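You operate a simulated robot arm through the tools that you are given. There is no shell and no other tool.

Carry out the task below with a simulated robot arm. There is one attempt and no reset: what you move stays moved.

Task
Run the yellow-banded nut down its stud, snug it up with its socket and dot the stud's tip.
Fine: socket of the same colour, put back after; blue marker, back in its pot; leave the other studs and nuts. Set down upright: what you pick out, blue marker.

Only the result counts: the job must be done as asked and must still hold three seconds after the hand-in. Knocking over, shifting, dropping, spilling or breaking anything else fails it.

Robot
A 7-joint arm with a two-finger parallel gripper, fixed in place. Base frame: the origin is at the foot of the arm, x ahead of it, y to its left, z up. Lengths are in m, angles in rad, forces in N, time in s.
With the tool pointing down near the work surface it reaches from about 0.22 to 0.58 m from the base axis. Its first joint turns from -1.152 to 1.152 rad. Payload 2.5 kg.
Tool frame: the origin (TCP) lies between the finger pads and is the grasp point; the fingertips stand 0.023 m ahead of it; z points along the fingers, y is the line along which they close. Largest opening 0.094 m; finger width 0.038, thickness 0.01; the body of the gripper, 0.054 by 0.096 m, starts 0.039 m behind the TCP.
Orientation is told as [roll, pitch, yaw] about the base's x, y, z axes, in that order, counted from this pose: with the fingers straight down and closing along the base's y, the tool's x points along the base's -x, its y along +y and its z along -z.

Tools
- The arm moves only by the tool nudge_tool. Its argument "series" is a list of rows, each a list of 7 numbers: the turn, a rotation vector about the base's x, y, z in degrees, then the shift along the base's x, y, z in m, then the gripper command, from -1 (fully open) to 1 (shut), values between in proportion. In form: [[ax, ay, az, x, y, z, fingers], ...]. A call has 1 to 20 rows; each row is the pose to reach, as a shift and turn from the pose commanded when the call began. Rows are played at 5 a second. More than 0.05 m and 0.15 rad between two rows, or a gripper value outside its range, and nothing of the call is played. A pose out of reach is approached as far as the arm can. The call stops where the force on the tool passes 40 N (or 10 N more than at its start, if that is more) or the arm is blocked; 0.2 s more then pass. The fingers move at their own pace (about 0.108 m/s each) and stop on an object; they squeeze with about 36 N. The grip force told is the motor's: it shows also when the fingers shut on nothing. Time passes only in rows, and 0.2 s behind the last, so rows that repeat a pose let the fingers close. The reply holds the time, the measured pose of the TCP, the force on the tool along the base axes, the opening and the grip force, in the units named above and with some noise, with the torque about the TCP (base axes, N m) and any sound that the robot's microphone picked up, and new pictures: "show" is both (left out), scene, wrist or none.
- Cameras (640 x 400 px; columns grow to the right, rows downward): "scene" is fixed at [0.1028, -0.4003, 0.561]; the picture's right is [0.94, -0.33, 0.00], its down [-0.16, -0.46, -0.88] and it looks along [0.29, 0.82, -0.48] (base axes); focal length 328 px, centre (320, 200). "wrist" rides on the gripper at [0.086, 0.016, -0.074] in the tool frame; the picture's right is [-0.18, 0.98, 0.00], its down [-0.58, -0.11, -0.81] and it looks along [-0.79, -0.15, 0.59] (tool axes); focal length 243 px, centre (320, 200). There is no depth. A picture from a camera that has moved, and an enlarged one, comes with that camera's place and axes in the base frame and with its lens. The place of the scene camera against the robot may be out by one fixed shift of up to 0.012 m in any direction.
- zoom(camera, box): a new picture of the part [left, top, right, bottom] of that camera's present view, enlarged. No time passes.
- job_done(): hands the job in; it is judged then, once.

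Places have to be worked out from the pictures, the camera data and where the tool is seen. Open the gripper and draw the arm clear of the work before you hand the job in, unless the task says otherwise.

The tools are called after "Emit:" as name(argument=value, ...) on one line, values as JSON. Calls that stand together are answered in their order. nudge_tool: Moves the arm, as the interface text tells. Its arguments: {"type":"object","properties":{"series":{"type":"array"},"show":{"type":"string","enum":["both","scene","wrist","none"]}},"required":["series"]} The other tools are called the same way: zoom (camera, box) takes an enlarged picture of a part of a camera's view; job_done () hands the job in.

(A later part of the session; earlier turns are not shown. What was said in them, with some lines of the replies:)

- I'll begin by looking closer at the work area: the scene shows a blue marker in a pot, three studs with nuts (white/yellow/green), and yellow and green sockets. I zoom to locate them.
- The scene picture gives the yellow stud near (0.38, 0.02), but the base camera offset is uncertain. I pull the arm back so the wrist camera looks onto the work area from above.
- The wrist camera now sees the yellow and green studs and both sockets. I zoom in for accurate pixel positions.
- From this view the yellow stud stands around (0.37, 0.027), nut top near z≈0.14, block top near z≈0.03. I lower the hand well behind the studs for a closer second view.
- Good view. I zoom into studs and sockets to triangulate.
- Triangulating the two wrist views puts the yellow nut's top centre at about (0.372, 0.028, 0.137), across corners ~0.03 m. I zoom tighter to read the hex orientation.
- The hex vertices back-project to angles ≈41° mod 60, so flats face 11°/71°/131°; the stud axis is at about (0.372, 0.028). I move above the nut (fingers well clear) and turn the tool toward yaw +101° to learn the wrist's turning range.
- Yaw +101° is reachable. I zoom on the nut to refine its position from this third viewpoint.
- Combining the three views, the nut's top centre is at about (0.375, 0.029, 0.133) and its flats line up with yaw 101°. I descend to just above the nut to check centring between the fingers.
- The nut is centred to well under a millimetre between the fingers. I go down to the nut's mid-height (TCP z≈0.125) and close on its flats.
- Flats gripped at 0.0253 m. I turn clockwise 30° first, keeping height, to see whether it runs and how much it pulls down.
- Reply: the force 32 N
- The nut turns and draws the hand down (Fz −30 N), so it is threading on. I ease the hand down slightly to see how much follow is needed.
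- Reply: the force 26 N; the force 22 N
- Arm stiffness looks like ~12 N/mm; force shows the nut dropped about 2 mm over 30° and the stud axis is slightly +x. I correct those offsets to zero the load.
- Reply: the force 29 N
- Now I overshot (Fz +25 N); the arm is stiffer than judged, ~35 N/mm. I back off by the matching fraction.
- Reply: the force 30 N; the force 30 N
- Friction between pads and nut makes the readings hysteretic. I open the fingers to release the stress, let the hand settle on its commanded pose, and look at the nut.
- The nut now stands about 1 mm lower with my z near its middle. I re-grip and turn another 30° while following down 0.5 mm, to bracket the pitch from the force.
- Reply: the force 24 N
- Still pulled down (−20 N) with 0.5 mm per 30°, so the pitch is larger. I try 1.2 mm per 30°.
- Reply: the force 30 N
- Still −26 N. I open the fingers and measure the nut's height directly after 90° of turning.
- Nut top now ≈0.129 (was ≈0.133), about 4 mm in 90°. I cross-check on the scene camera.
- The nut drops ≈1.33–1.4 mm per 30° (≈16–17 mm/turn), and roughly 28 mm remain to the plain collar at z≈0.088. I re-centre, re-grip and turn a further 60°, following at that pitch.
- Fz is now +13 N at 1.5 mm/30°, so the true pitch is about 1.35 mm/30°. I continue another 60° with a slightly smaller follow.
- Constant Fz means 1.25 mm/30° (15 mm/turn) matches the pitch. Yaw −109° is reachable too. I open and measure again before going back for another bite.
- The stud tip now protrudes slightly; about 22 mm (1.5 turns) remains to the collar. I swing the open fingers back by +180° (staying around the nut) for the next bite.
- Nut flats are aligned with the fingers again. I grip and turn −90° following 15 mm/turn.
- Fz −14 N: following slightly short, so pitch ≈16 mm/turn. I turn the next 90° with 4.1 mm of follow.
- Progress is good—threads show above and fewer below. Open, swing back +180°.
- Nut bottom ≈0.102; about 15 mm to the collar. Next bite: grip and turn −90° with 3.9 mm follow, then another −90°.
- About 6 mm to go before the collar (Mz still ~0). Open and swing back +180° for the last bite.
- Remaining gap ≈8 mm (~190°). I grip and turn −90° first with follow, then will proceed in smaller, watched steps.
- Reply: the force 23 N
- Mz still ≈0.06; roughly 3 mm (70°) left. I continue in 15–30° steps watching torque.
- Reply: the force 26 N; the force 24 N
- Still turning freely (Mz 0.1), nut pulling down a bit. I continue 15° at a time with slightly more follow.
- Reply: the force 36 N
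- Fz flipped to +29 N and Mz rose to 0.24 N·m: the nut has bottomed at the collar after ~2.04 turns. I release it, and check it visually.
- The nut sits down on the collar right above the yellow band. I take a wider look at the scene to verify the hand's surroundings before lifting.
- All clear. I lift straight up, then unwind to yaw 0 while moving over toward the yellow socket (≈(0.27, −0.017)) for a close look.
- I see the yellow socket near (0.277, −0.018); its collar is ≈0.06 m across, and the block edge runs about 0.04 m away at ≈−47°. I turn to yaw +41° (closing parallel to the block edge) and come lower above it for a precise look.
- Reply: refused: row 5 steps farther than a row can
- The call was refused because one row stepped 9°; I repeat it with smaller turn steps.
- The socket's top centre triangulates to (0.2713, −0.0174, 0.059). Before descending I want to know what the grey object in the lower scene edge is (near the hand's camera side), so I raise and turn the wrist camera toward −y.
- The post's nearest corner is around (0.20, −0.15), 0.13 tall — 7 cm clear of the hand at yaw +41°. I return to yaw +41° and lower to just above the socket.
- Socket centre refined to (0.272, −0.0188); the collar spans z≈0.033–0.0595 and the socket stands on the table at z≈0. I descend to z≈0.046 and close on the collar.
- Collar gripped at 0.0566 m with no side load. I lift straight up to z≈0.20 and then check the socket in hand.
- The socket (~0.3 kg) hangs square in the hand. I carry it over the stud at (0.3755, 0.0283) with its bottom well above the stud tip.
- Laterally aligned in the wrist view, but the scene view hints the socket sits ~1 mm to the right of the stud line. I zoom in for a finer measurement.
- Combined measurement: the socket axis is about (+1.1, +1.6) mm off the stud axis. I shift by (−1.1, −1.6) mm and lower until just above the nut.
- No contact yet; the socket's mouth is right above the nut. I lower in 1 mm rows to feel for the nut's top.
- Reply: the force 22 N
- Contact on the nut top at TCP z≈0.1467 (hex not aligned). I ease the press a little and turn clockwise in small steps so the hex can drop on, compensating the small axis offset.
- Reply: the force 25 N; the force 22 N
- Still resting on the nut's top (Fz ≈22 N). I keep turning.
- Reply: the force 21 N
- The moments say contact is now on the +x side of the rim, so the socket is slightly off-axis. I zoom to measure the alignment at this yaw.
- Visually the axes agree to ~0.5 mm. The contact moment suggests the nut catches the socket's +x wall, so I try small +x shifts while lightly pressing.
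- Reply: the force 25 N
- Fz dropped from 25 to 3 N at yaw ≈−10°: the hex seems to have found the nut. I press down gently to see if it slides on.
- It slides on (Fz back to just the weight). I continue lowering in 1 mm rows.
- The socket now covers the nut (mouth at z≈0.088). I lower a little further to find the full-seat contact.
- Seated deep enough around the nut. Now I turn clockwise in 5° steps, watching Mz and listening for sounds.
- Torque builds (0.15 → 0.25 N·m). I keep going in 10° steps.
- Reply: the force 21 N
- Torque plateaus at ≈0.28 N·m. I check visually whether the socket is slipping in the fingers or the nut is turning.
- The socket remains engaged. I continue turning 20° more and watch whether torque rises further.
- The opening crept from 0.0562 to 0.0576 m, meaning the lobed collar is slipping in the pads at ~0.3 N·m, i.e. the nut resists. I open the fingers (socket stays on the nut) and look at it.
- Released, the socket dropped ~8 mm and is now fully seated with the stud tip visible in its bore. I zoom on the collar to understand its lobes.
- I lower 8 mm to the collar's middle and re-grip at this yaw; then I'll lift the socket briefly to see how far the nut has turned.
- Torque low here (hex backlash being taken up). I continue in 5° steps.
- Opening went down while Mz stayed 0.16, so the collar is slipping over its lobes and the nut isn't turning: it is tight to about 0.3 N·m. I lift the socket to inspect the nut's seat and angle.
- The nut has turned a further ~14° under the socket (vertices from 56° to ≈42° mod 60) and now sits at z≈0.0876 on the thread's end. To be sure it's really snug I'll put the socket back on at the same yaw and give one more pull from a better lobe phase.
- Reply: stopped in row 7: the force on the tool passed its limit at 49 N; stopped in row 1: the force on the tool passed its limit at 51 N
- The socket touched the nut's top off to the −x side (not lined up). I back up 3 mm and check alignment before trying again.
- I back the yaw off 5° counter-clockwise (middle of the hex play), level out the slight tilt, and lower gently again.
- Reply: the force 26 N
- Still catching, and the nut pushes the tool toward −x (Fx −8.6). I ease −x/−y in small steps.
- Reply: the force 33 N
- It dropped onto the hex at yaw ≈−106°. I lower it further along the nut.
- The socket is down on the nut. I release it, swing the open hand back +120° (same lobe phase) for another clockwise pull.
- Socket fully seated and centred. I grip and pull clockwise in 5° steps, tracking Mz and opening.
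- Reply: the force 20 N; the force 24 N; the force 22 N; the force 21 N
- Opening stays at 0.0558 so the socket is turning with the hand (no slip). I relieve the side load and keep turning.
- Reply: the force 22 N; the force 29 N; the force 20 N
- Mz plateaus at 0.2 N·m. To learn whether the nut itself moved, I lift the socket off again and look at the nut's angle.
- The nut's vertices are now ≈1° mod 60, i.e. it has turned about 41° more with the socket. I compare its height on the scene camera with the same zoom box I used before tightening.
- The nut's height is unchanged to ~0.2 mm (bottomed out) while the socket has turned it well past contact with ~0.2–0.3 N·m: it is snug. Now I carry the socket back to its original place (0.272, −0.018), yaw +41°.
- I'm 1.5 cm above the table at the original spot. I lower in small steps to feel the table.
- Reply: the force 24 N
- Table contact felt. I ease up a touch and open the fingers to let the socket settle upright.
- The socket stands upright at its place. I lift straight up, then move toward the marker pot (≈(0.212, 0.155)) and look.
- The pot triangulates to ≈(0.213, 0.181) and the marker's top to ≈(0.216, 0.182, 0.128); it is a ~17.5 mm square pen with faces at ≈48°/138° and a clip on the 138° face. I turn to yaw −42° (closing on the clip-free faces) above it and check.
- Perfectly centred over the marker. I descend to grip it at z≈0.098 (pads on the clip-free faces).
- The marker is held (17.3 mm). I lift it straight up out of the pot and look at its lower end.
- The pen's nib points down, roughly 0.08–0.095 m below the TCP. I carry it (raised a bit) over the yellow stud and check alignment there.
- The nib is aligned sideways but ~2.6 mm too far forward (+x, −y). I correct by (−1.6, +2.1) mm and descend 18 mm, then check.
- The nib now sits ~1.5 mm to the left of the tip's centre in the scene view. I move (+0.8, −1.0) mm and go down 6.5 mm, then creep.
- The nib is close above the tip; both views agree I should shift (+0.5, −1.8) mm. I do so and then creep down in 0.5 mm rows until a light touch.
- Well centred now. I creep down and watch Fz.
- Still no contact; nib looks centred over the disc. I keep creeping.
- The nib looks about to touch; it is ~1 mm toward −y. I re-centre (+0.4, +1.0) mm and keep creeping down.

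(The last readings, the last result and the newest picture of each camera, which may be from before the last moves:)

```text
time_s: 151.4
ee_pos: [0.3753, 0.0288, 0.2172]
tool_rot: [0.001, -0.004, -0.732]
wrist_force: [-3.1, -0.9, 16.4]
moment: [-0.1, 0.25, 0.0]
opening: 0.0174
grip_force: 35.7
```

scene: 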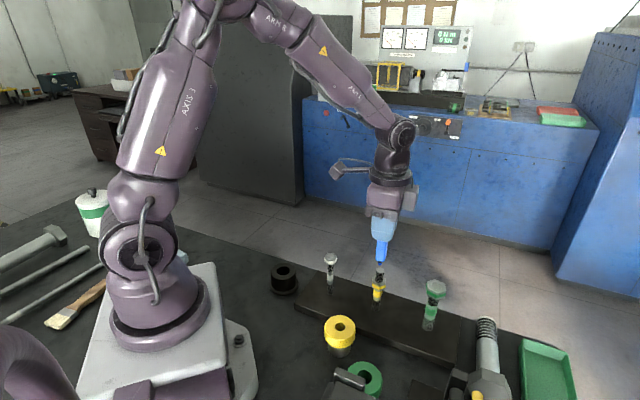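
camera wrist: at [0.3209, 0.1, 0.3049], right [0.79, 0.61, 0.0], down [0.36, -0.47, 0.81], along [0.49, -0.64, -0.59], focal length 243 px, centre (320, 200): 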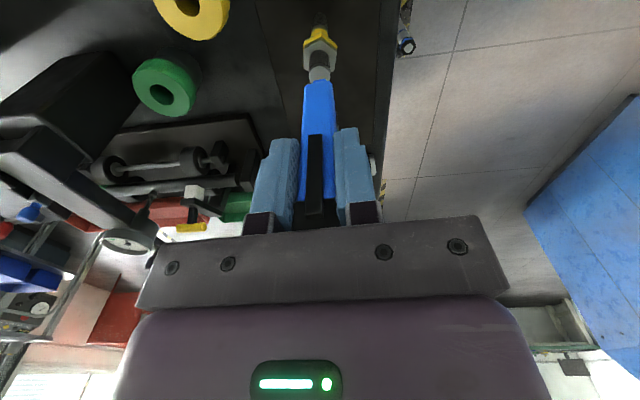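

Contact made (Fz 16 N). I hold a moment, then lift off straight and check for the dot.

Emit:
nudge_tool(series=[[0, 0, 0, 0, 0, 0.0002, 1], [0, 0, 0, 0, 0, 0.0002, 1], [0, 0, 0, 0, 0, 0.003, 1], [0, 0, 0, 0, 0, 0.01, 1], [0, 0, 0, 0, 0, 0.03, 1], [0, 0, 0, 0, 0, 0.04, 1]], show="both")

Emit:
zoom(camera="scene", box=[365, 250, 395, 280])

Emit:
zoom(camera="wrist", box=[280, 0, 360, 110])

```text
time_s: 152.8
ee_pos: [0.3753, 0.0269, 0.2566]
tool_rot: [0.0, 0.001, -0.734]
wrist_force: [1.0, 0.3, -0.4]
moment: [0.01, 0.0, 0.0]
opening: 0.0174
grip_force: 36.3
camera wrist: at [0.3224, 0.0974, 0.3316], right [0.79, 0.61, 0.0], down [0.36, -0.47, 0.81], along [0.49, -0.64, -0.59], focal length 243 px, centre (320, 200)
```

scene: 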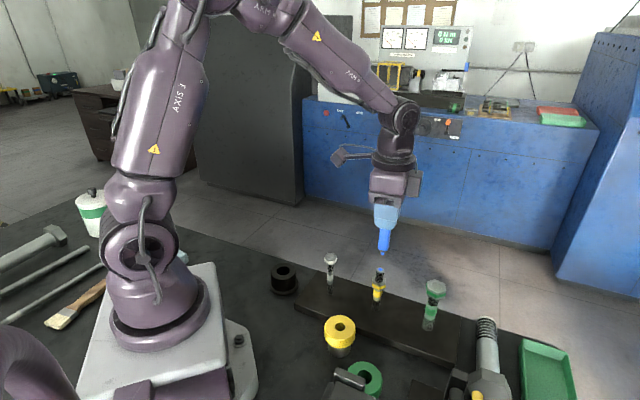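
wrist: 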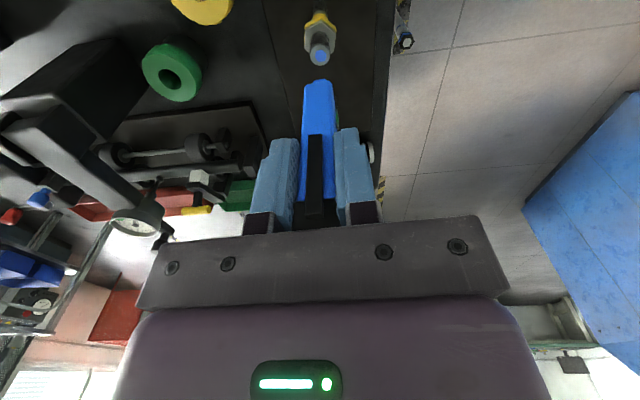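

```text
13.33 times, centred on (380, 265) of scene
camera zoom: at [0.1028, -0.4003, 0.561], right [0.94, -0.33, 0.0], down [-0.16, -0.46, -0.88], along [0.29, 0.82, -0.48], focal length 4367 px, centre (-480, -667)
```

zoom: 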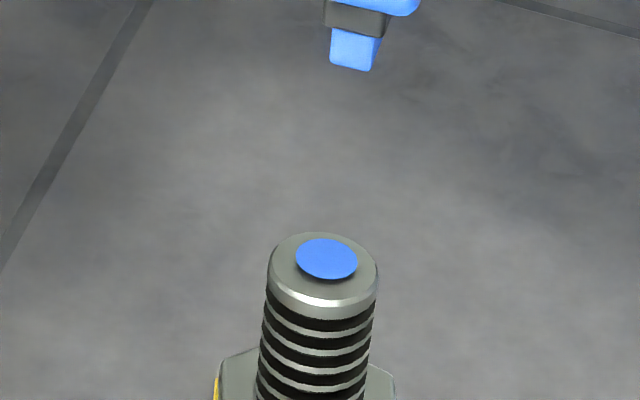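

```text
3.64 times, centred on (320, 55) of wrist
camera zoom: at [0.3224, 0.0974, 0.3316], right [0.79, 0.61, 0.0], down [0.36, -0.47, 0.81], along [0.49, -0.64, -0.59], focal length 882 px, centre (320, 727)
```

zoom: 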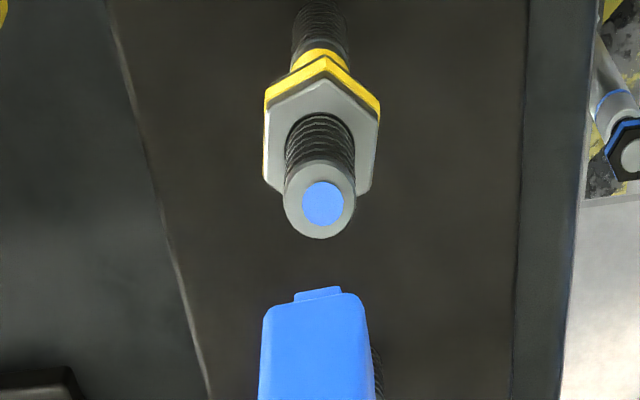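

A clean blue dot sits centred on the stud's tip. I carry the marker back above its pot along the same path.

Emit:
nudge_tool(series=[[0, 0, 0, 0, 0, 0.02, 1], [0, 0, 0, -0.02, 0.019, 0.02, 1], [0, 0, 0, -0.04, 0.038, 0.02, 1], [0, 0, 0, -0.06, 0.058, 0.02, 1], [0, 0, 0, -0.08, 0.077, 0.02, 1], [0, 0, 0, -0.1, 0.096, 0.02, 1], [0, 0, 0, -0.12, 0.115, 0.02, 1], [0, 0, 0, -0.14, 0.135, 0.02, 1], [0, 0, 0, -0.1598, 0.1533, 0.02, 1], [0, 0, 0, -0.1598, 0.1533, -0.02, 1], [0, 0, 0, -0.1598, 0.1533, -0.06, 1], [0, 0, 0, -0.1598, 0.1533, -0.09, 1], [0, 0, 0, -0.1598, 0.1533, -0.09, 1]], show="both")

Emit:
zoom(camera="scene", box=[255, 225, 315, 305])

Emit:
zoom(camera="wrist", box=[270, 20, 370, 140])

```text
time_s: 155.6
ee_pos: [0.2166, 0.182, 0.1669]
tool_rot: [0.001, -0.001, -0.733]
wrist_force: [0.3, -0.6, 0.0]
moment: [0.04, -0.01, -0.01]
opening: 0.0172
grip_force: 36.0
camera wrist: at [0.163, 0.2522, 0.2415], right [0.79, 0.61, 0.0], down [0.36, -0.47, 0.81], along [0.49, -0.64, -0.59], focal length 243 px, centre (320, 200)
```

scene: 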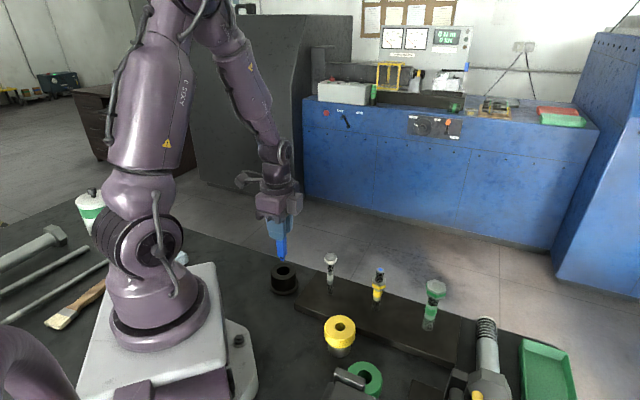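
wrist: 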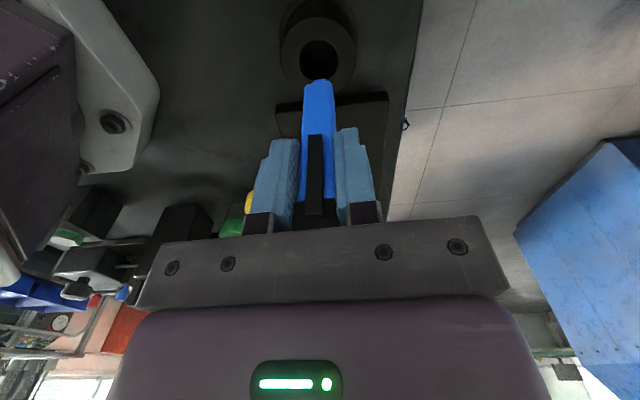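

```text
5.00 times, centred on (285, 265) of scene
camera zoom: at [0.1028, -0.4003, 0.561], right [0.94, -0.33, 0.0], down [-0.16, -0.46, -0.88], along [0.29, 0.82, -0.48], focal length 1638 px, centre (495, -125)
```

zoom: 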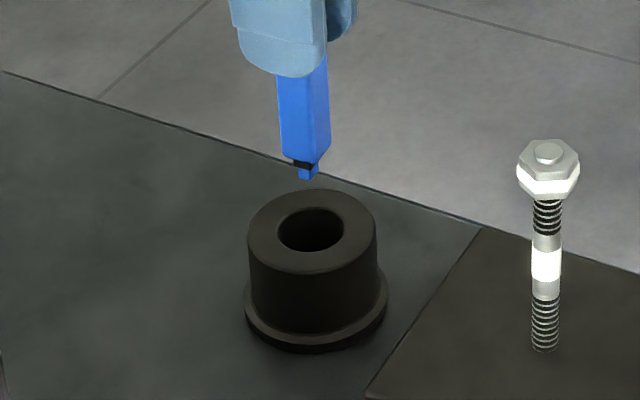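

```text
3.33 times, centred on (320, 80) of wrist
camera zoom: at [0.163, 0.2522, 0.2415], right [0.79, 0.61, 0.0], down [0.36, -0.47, 0.81], along [0.49, -0.64, -0.59], focal length 809 px, centre (320, 600)
```

zoom: 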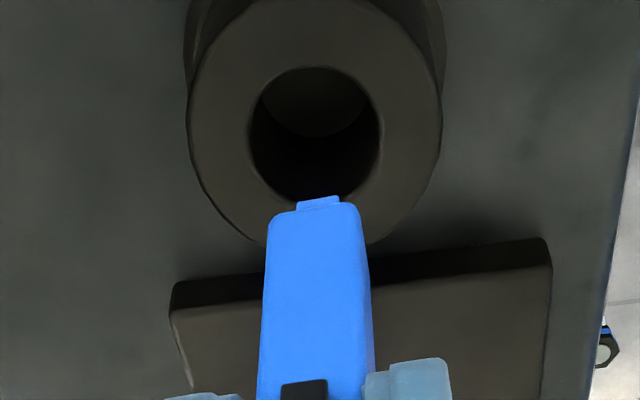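

The nib is aligned with the pot's hole (within ~1 mm; hole is ~32 mm wide). I lower the marker into the pot.

Emit:
nudge_tool(series=[[0, 0, 0, -0.0006, -0.0005, -0.01, 1], [0, 0, 0, -0.0006, -0.0005, -0.02, 1], [0, 0, 0, -0.0006, -0.0005, -0.03, 1], [0, 0, 0, -0.0006, -0.0005, -0.04, 1], [0, 0, 0, -0.0006, -0.0005, -0.05, 1], [0, 0, 0, -0.0006, -0.0005, -0.06, 1], [0, 0, 0, -0.0006, -0.0005, -0.066, 1]], show="both")

Emit:
zoom(camera="scene", box=[255, 225, 315, 305])

```text
time_s: 157.2
ee_pos: [0.2148, 0.182, 0.1011]
tool_rot: [0.001, -0.001, -0.732]
wrist_force: [-0.1, 0.1, 0.3]
moment: [-0.01, -0.01, -0.01]
opening: 0.0173
grip_force: 36.0
camera wrist: at [0.1616, 0.2511, 0.176], right [0.79, 0.61, 0.0], down [0.36, -0.47, 0.81], along [0.49, -0.64, -0.59], focal length 243 px, centre (320, 200)
```

scene: 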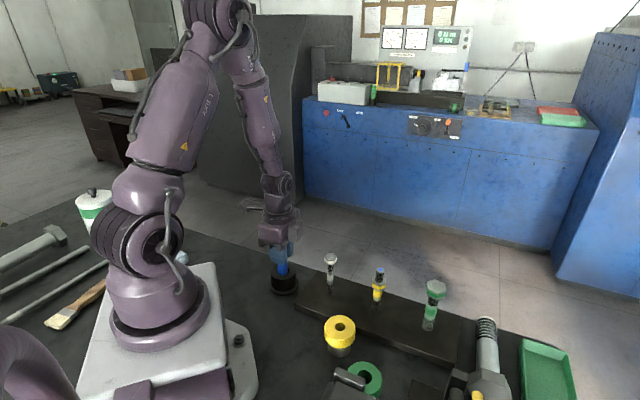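
wrist: 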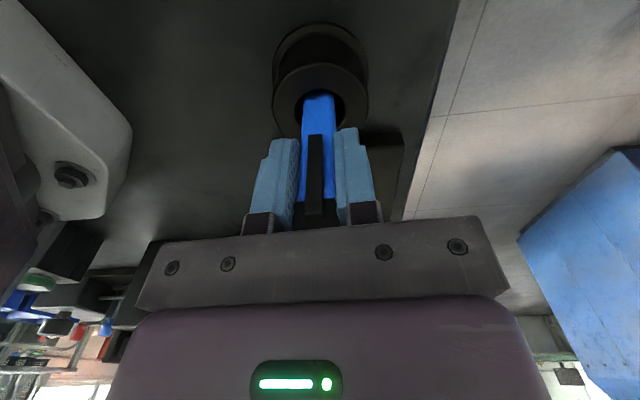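

```text
5.00 times, centred on (285, 265) of scene
camera zoom: at [0.1028, -0.4003, 0.561], right [0.94, -0.33, 0.0], down [-0.16, -0.46, -0.88], along [0.29, 0.82, -0.48], focal length 1638 px, centre (495, -125)
```

zoom: 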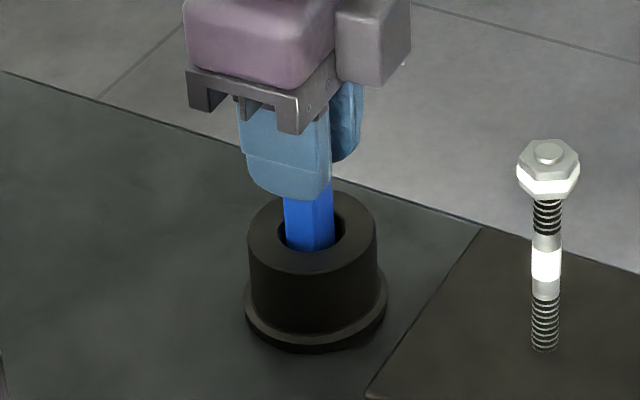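

The marker is in the pot. I lower the last few millimetres until it touches the floor.

Emit:
nudge_tool(series=[[0, 0, 0, 0, 0, -0.001, 1], [0, 0, 0, 0, 0, -0.002, 1]], show="none")

Emit:
nudge_tool(series=[[0, 0, 0, 0, 0, -0.0005, 1], [0, 0, 0, 0, 0, -0.001, 1]], show="none")

```text
time_s: 157.8
ee_pos: [0.2147, 0.1815, 0.0978]
tool_rot: [0.0, -0.002, -0.732]
wrist_force: [0.2, 0.1, -0.7]
moment: [0.04, -0.05, -0.03]
opening: 0.0172
grip_force: 35.8
```

```text
time_s: 158.4
ee_pos: [0.2158, 0.1812, 0.0973]
tool_rot: [0.001, -0.001, -0.732]
wrist_force: [-1.1, -1.1, 15.4]
moment: [-0.12, 0.13, 0.0]
opening: 0.0174
grip_force: 36.6
```

It rests on the pot floor. I ease off and open the fingers.

Emit:
nudge_tool(series=[[0, 0, 0, 0, 0, 0.0004, 1], [0, 0, 0, 0, 0, 0.0004, 0.55], [0, 0, 0, 0, 0, 0.0004, 0.4], [0, 0, 0, 0, 0, 0.0004, 0], [0, 0, 0, 0, 0, 0.0004, -0.5], [0, 0, 0, 0, 0, 0.0004, -1], [0, 0, 0, 0, 0, 0.0004, -1]], show="both")

Emit:
zoom(camera="wrist", box=[240, 60, 400, 240])

```text
time_s: 160.0
ee_pos: [0.2153, 0.1812, 0.0971]
tool_rot: [0.001, 0.001, -0.735]
wrist_force: [-0.6, 0.2, 0.3]
moment: [-0.02, 0.01, -0.02]
opening: 0.094
grip_force: 0.0
camera wrist: at [0.1617, 0.251, 0.1722], right [0.79, 0.61, 0.0], down [0.36, -0.47, 0.81], along [0.49, -0.64, -0.59], focal length 243 px, centre (320, 200)
```

scene: 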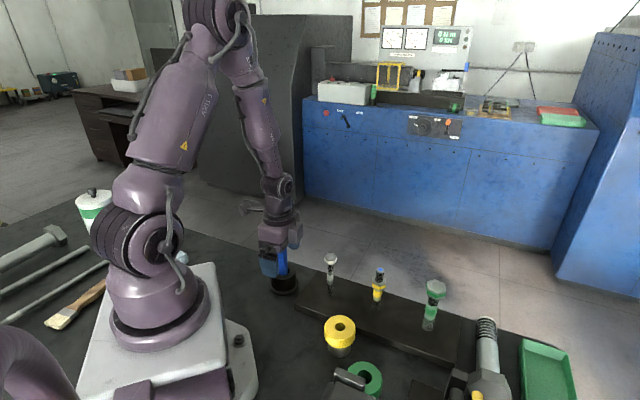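
wrist: 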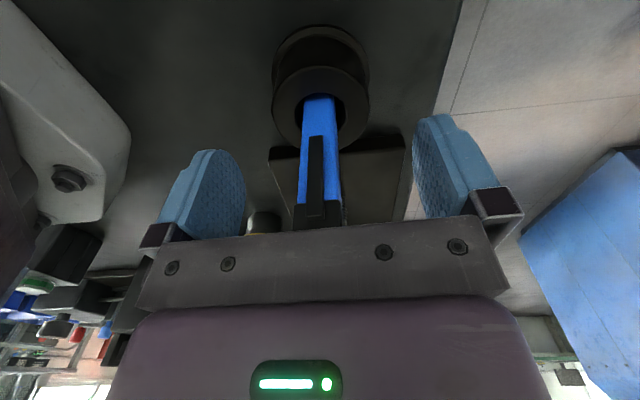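

```text
2.22 times, centred on (320, 150) of wrist
camera zoom: at [0.1617, 0.251, 0.1722], right [0.79, 0.61, 0.0], down [0.36, -0.47, 0.81], along [0.49, -0.64, -0.59], focal length 539 px, centre (320, 311)
```

zoom: 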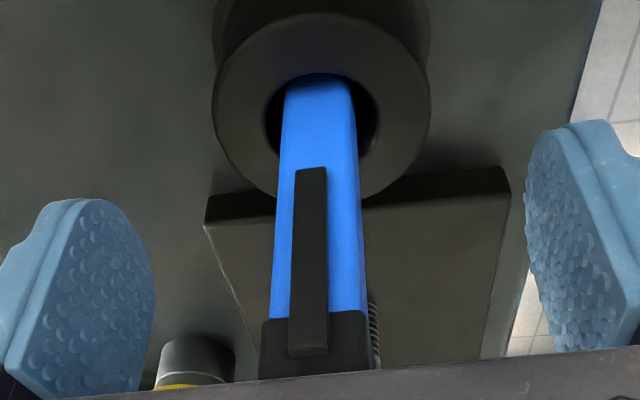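

The marker stands upright in its pot. I raise the hand straight up and clear, then inspect everything.

Emit:
nudge_tool(series=[[0, 0, 0, 0, 0, 0.03, -1], [0, 0, 0, 0, 0, 0.06, -1], [0, 0, 0, 0, 0, 0.1, -1], [0, 0, 0, 0, 0, 0.14, -1], [0, 0, 0, 0, 0, 0.18, -1], [0, 0, 0, 0, 0, 0.2, -1]], show="both")

Emit:
zoom(camera="scene", box=[310, 300, 400, 400])

Emit:
zoom(camera="scene", box=[250, 220, 410, 320])

Emit:
zoom(camera="scene", box=[360, 265, 410, 315])

```text
time_s: 161.4
ee_pos: [0.2154, 0.1803, 0.2981]
tool_rot: [-0.002, -0.003, -0.733]
wrist_force: [0.5, 0.1, 0.0]
moment: [-0.02, 0.02, -0.01]
opening: 0.0941
grip_force: 0.2
camera wrist: at [0.1618, 0.2503, 0.3731], right [0.79, 0.61, 0.0], down [0.36, -0.47, 0.81], along [0.49, -0.64, -0.59], focal length 243 px, centre (320, 200)
```

scene: 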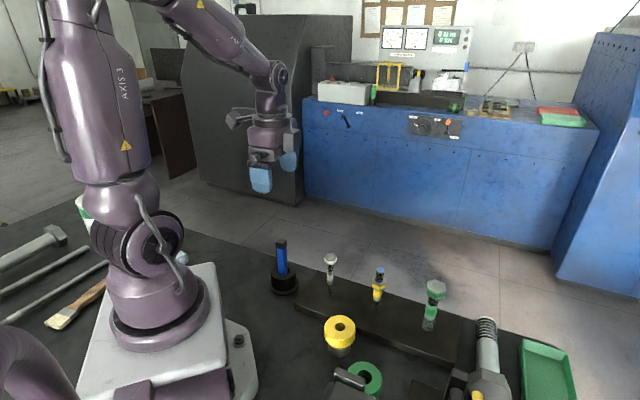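
wrist: 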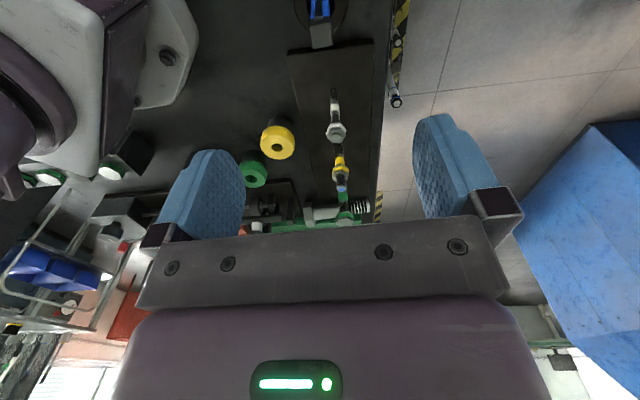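

```text
4.00 times, centred on (355, 350) of scene
camera zoom: at [0.1028, -0.4003, 0.561], right [0.94, -0.33, 0.0], down [-0.16, -0.46, -0.88], along [0.29, 0.82, -0.48], focal length 1310 px, centre (180, -400)
```

zoom: 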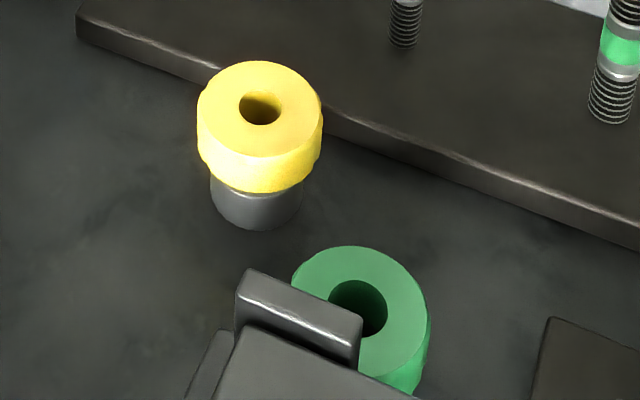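

```text
4.00 times, centred on (330, 270) of scene
camera zoom: at [0.1028, -0.4003, 0.561], right [0.94, -0.33, 0.0], down [-0.16, -0.46, -0.88], along [0.29, 0.82, -0.48], focal length 1310 px, centre (280, -80)
```

zoom: 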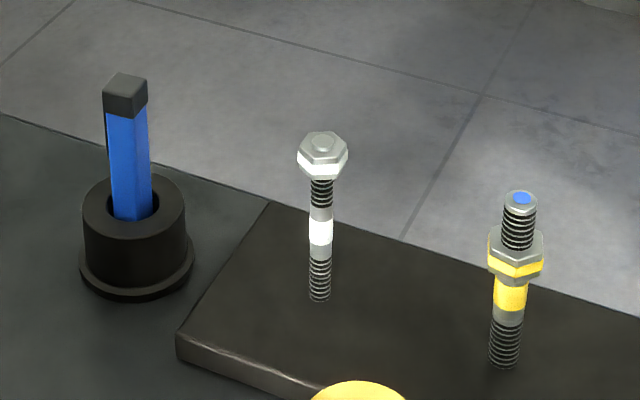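

```text
8.00 times, centred on (385, 290) of scene
camera zoom: at [0.1028, -0.4003, 0.561], right [0.94, -0.33, 0.0], down [-0.16, -0.46, -0.88], along [0.29, 0.82, -0.48], focal length 2620 px, centre (-200, -520)
```

zoom: 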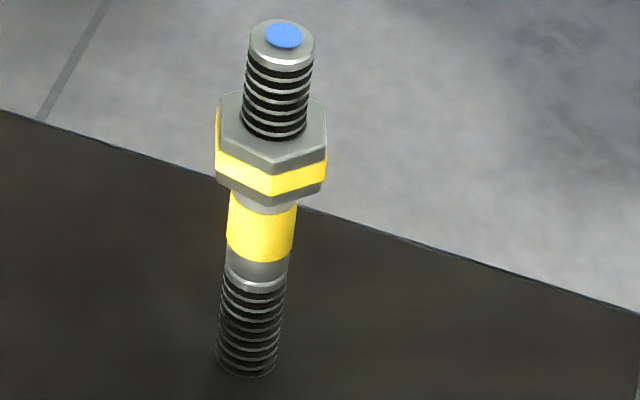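

Everything matches the start apart from the intended changes: nut seated above the yellow band, blue dot on the tip, socket upright in its place, marker upright in its pot. I retract the open hand up and clear of the work.

Emit:
nudge_tool(series=[[0, 0, 0, 0, 0, 0.04, -1], [0, 0, 0, 0, 0, 0.08, -1], [0, 0, 0, 0, 0, 0.12, -1], [0, 0, 7, 0.02, -0.03, 0.12, -1], [0, 0, 14, 0.04, -0.06, 0.12, -1], [0, 0, 21, 0.06, -0.09, 0.12, -1], [0, 0, 28, 0.08, -0.12, 0.12, -1], [0, 0, 35, 0.1, -0.15, 0.12, -1], [0, 0, 42, 0.12, -0.18, 0.12, -1], [0, 0, 42, 0.12, -0.18, 0.12, -1]], show="both")

Emit:
zoom(camera="scene", box=[250, 220, 570, 400])

```text
time_s: 163.6
ee_pos: [0.3348, 0.0022, 0.4165]
tool_rot: [-0.002, 0.0, 0.0]
wrist_force: [0.1, -0.4, 0.0]
moment: [0.0, 0.0, 0.01]
opening: 0.0938
grip_force: 0.0
camera wrist: at [0.2493, 0.018, 0.492], right [0.18, 0.98, 0.0], down [0.58, -0.11, 0.81], along [0.79, -0.15, -0.59], focal length 243 px, centre (320, 200)
```

scene: 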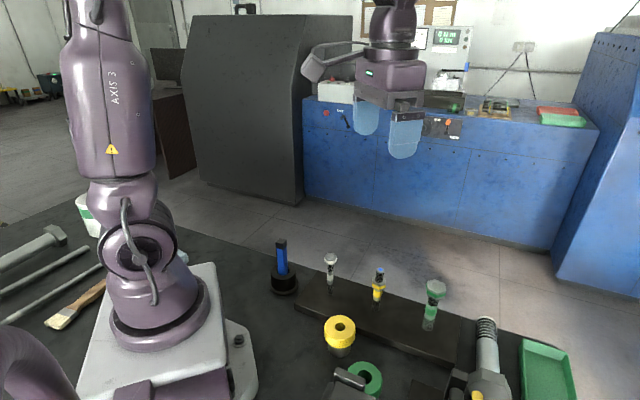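
wrist: 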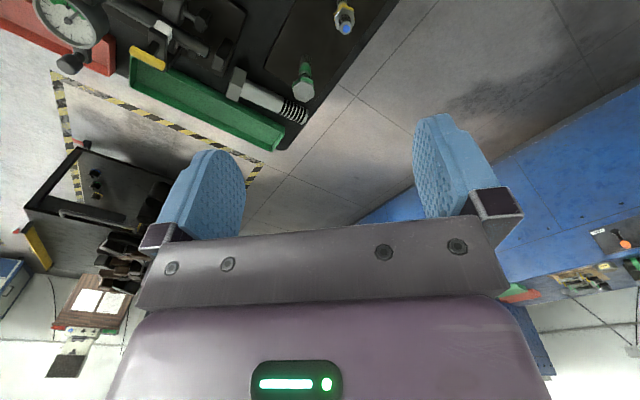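

```text
2.00 times, centred on (410, 310) of scene
camera zoom: at [0.1028, -0.4003, 0.561], right [0.94, -0.33, 0.0], down [-0.16, -0.46, -0.88], along [0.29, 0.82, -0.48], focal length 655 px, centre (140, -20)
```

zoom: 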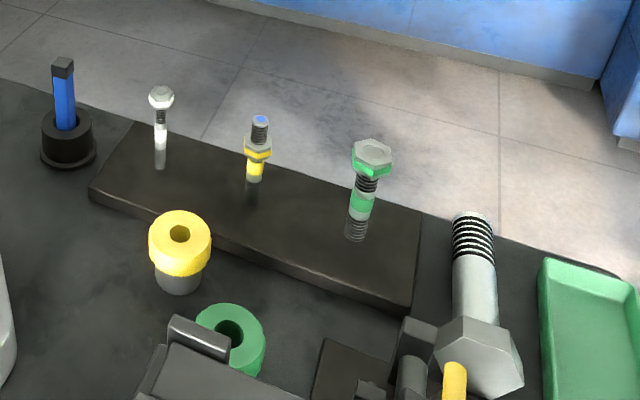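

Hand is clear and open; nut is run down and snugged, tip dotted, socket and marker back upright, all other items untouched. I hand the job in.

Emit:
job_done()

```text
The job is handed in.
```

I finished the whole sequence and handed the job in. The one thing I couldn't confirm is whether the nut is as tight as the check wants.

- **Nut:** I ran the yellow-banded nut down its stud by hand, about two turns, until it stopped at the end of the thread just above the yellow band.
- **Snugging:** I fitted the yellow socket and turned the nut at least 55° further. The nut didn't drop any more while I turned it. The highest torque I read was about 0.32 N·m; above that the fingers began to slip on the socket's collar. At that torque the nut was still turning rather than locking solid. I heard no click or other sound.
- **Dot:** there is a clear blue dot, close to centred, on the stud's tip.
- **Socket and marker:** the socket stands upright within about 1 mm of where it started. The marker is upright in its pot.
- **Everything else:** in the last pictures the other studs, nuts and the green socket look unmoved. The hand is open and well clear.

While refitting the socket for a second pull, it caught on top of the nut and pressed with about 50 N before the arm stopped. Nothing looked moved or damaged afterwards.
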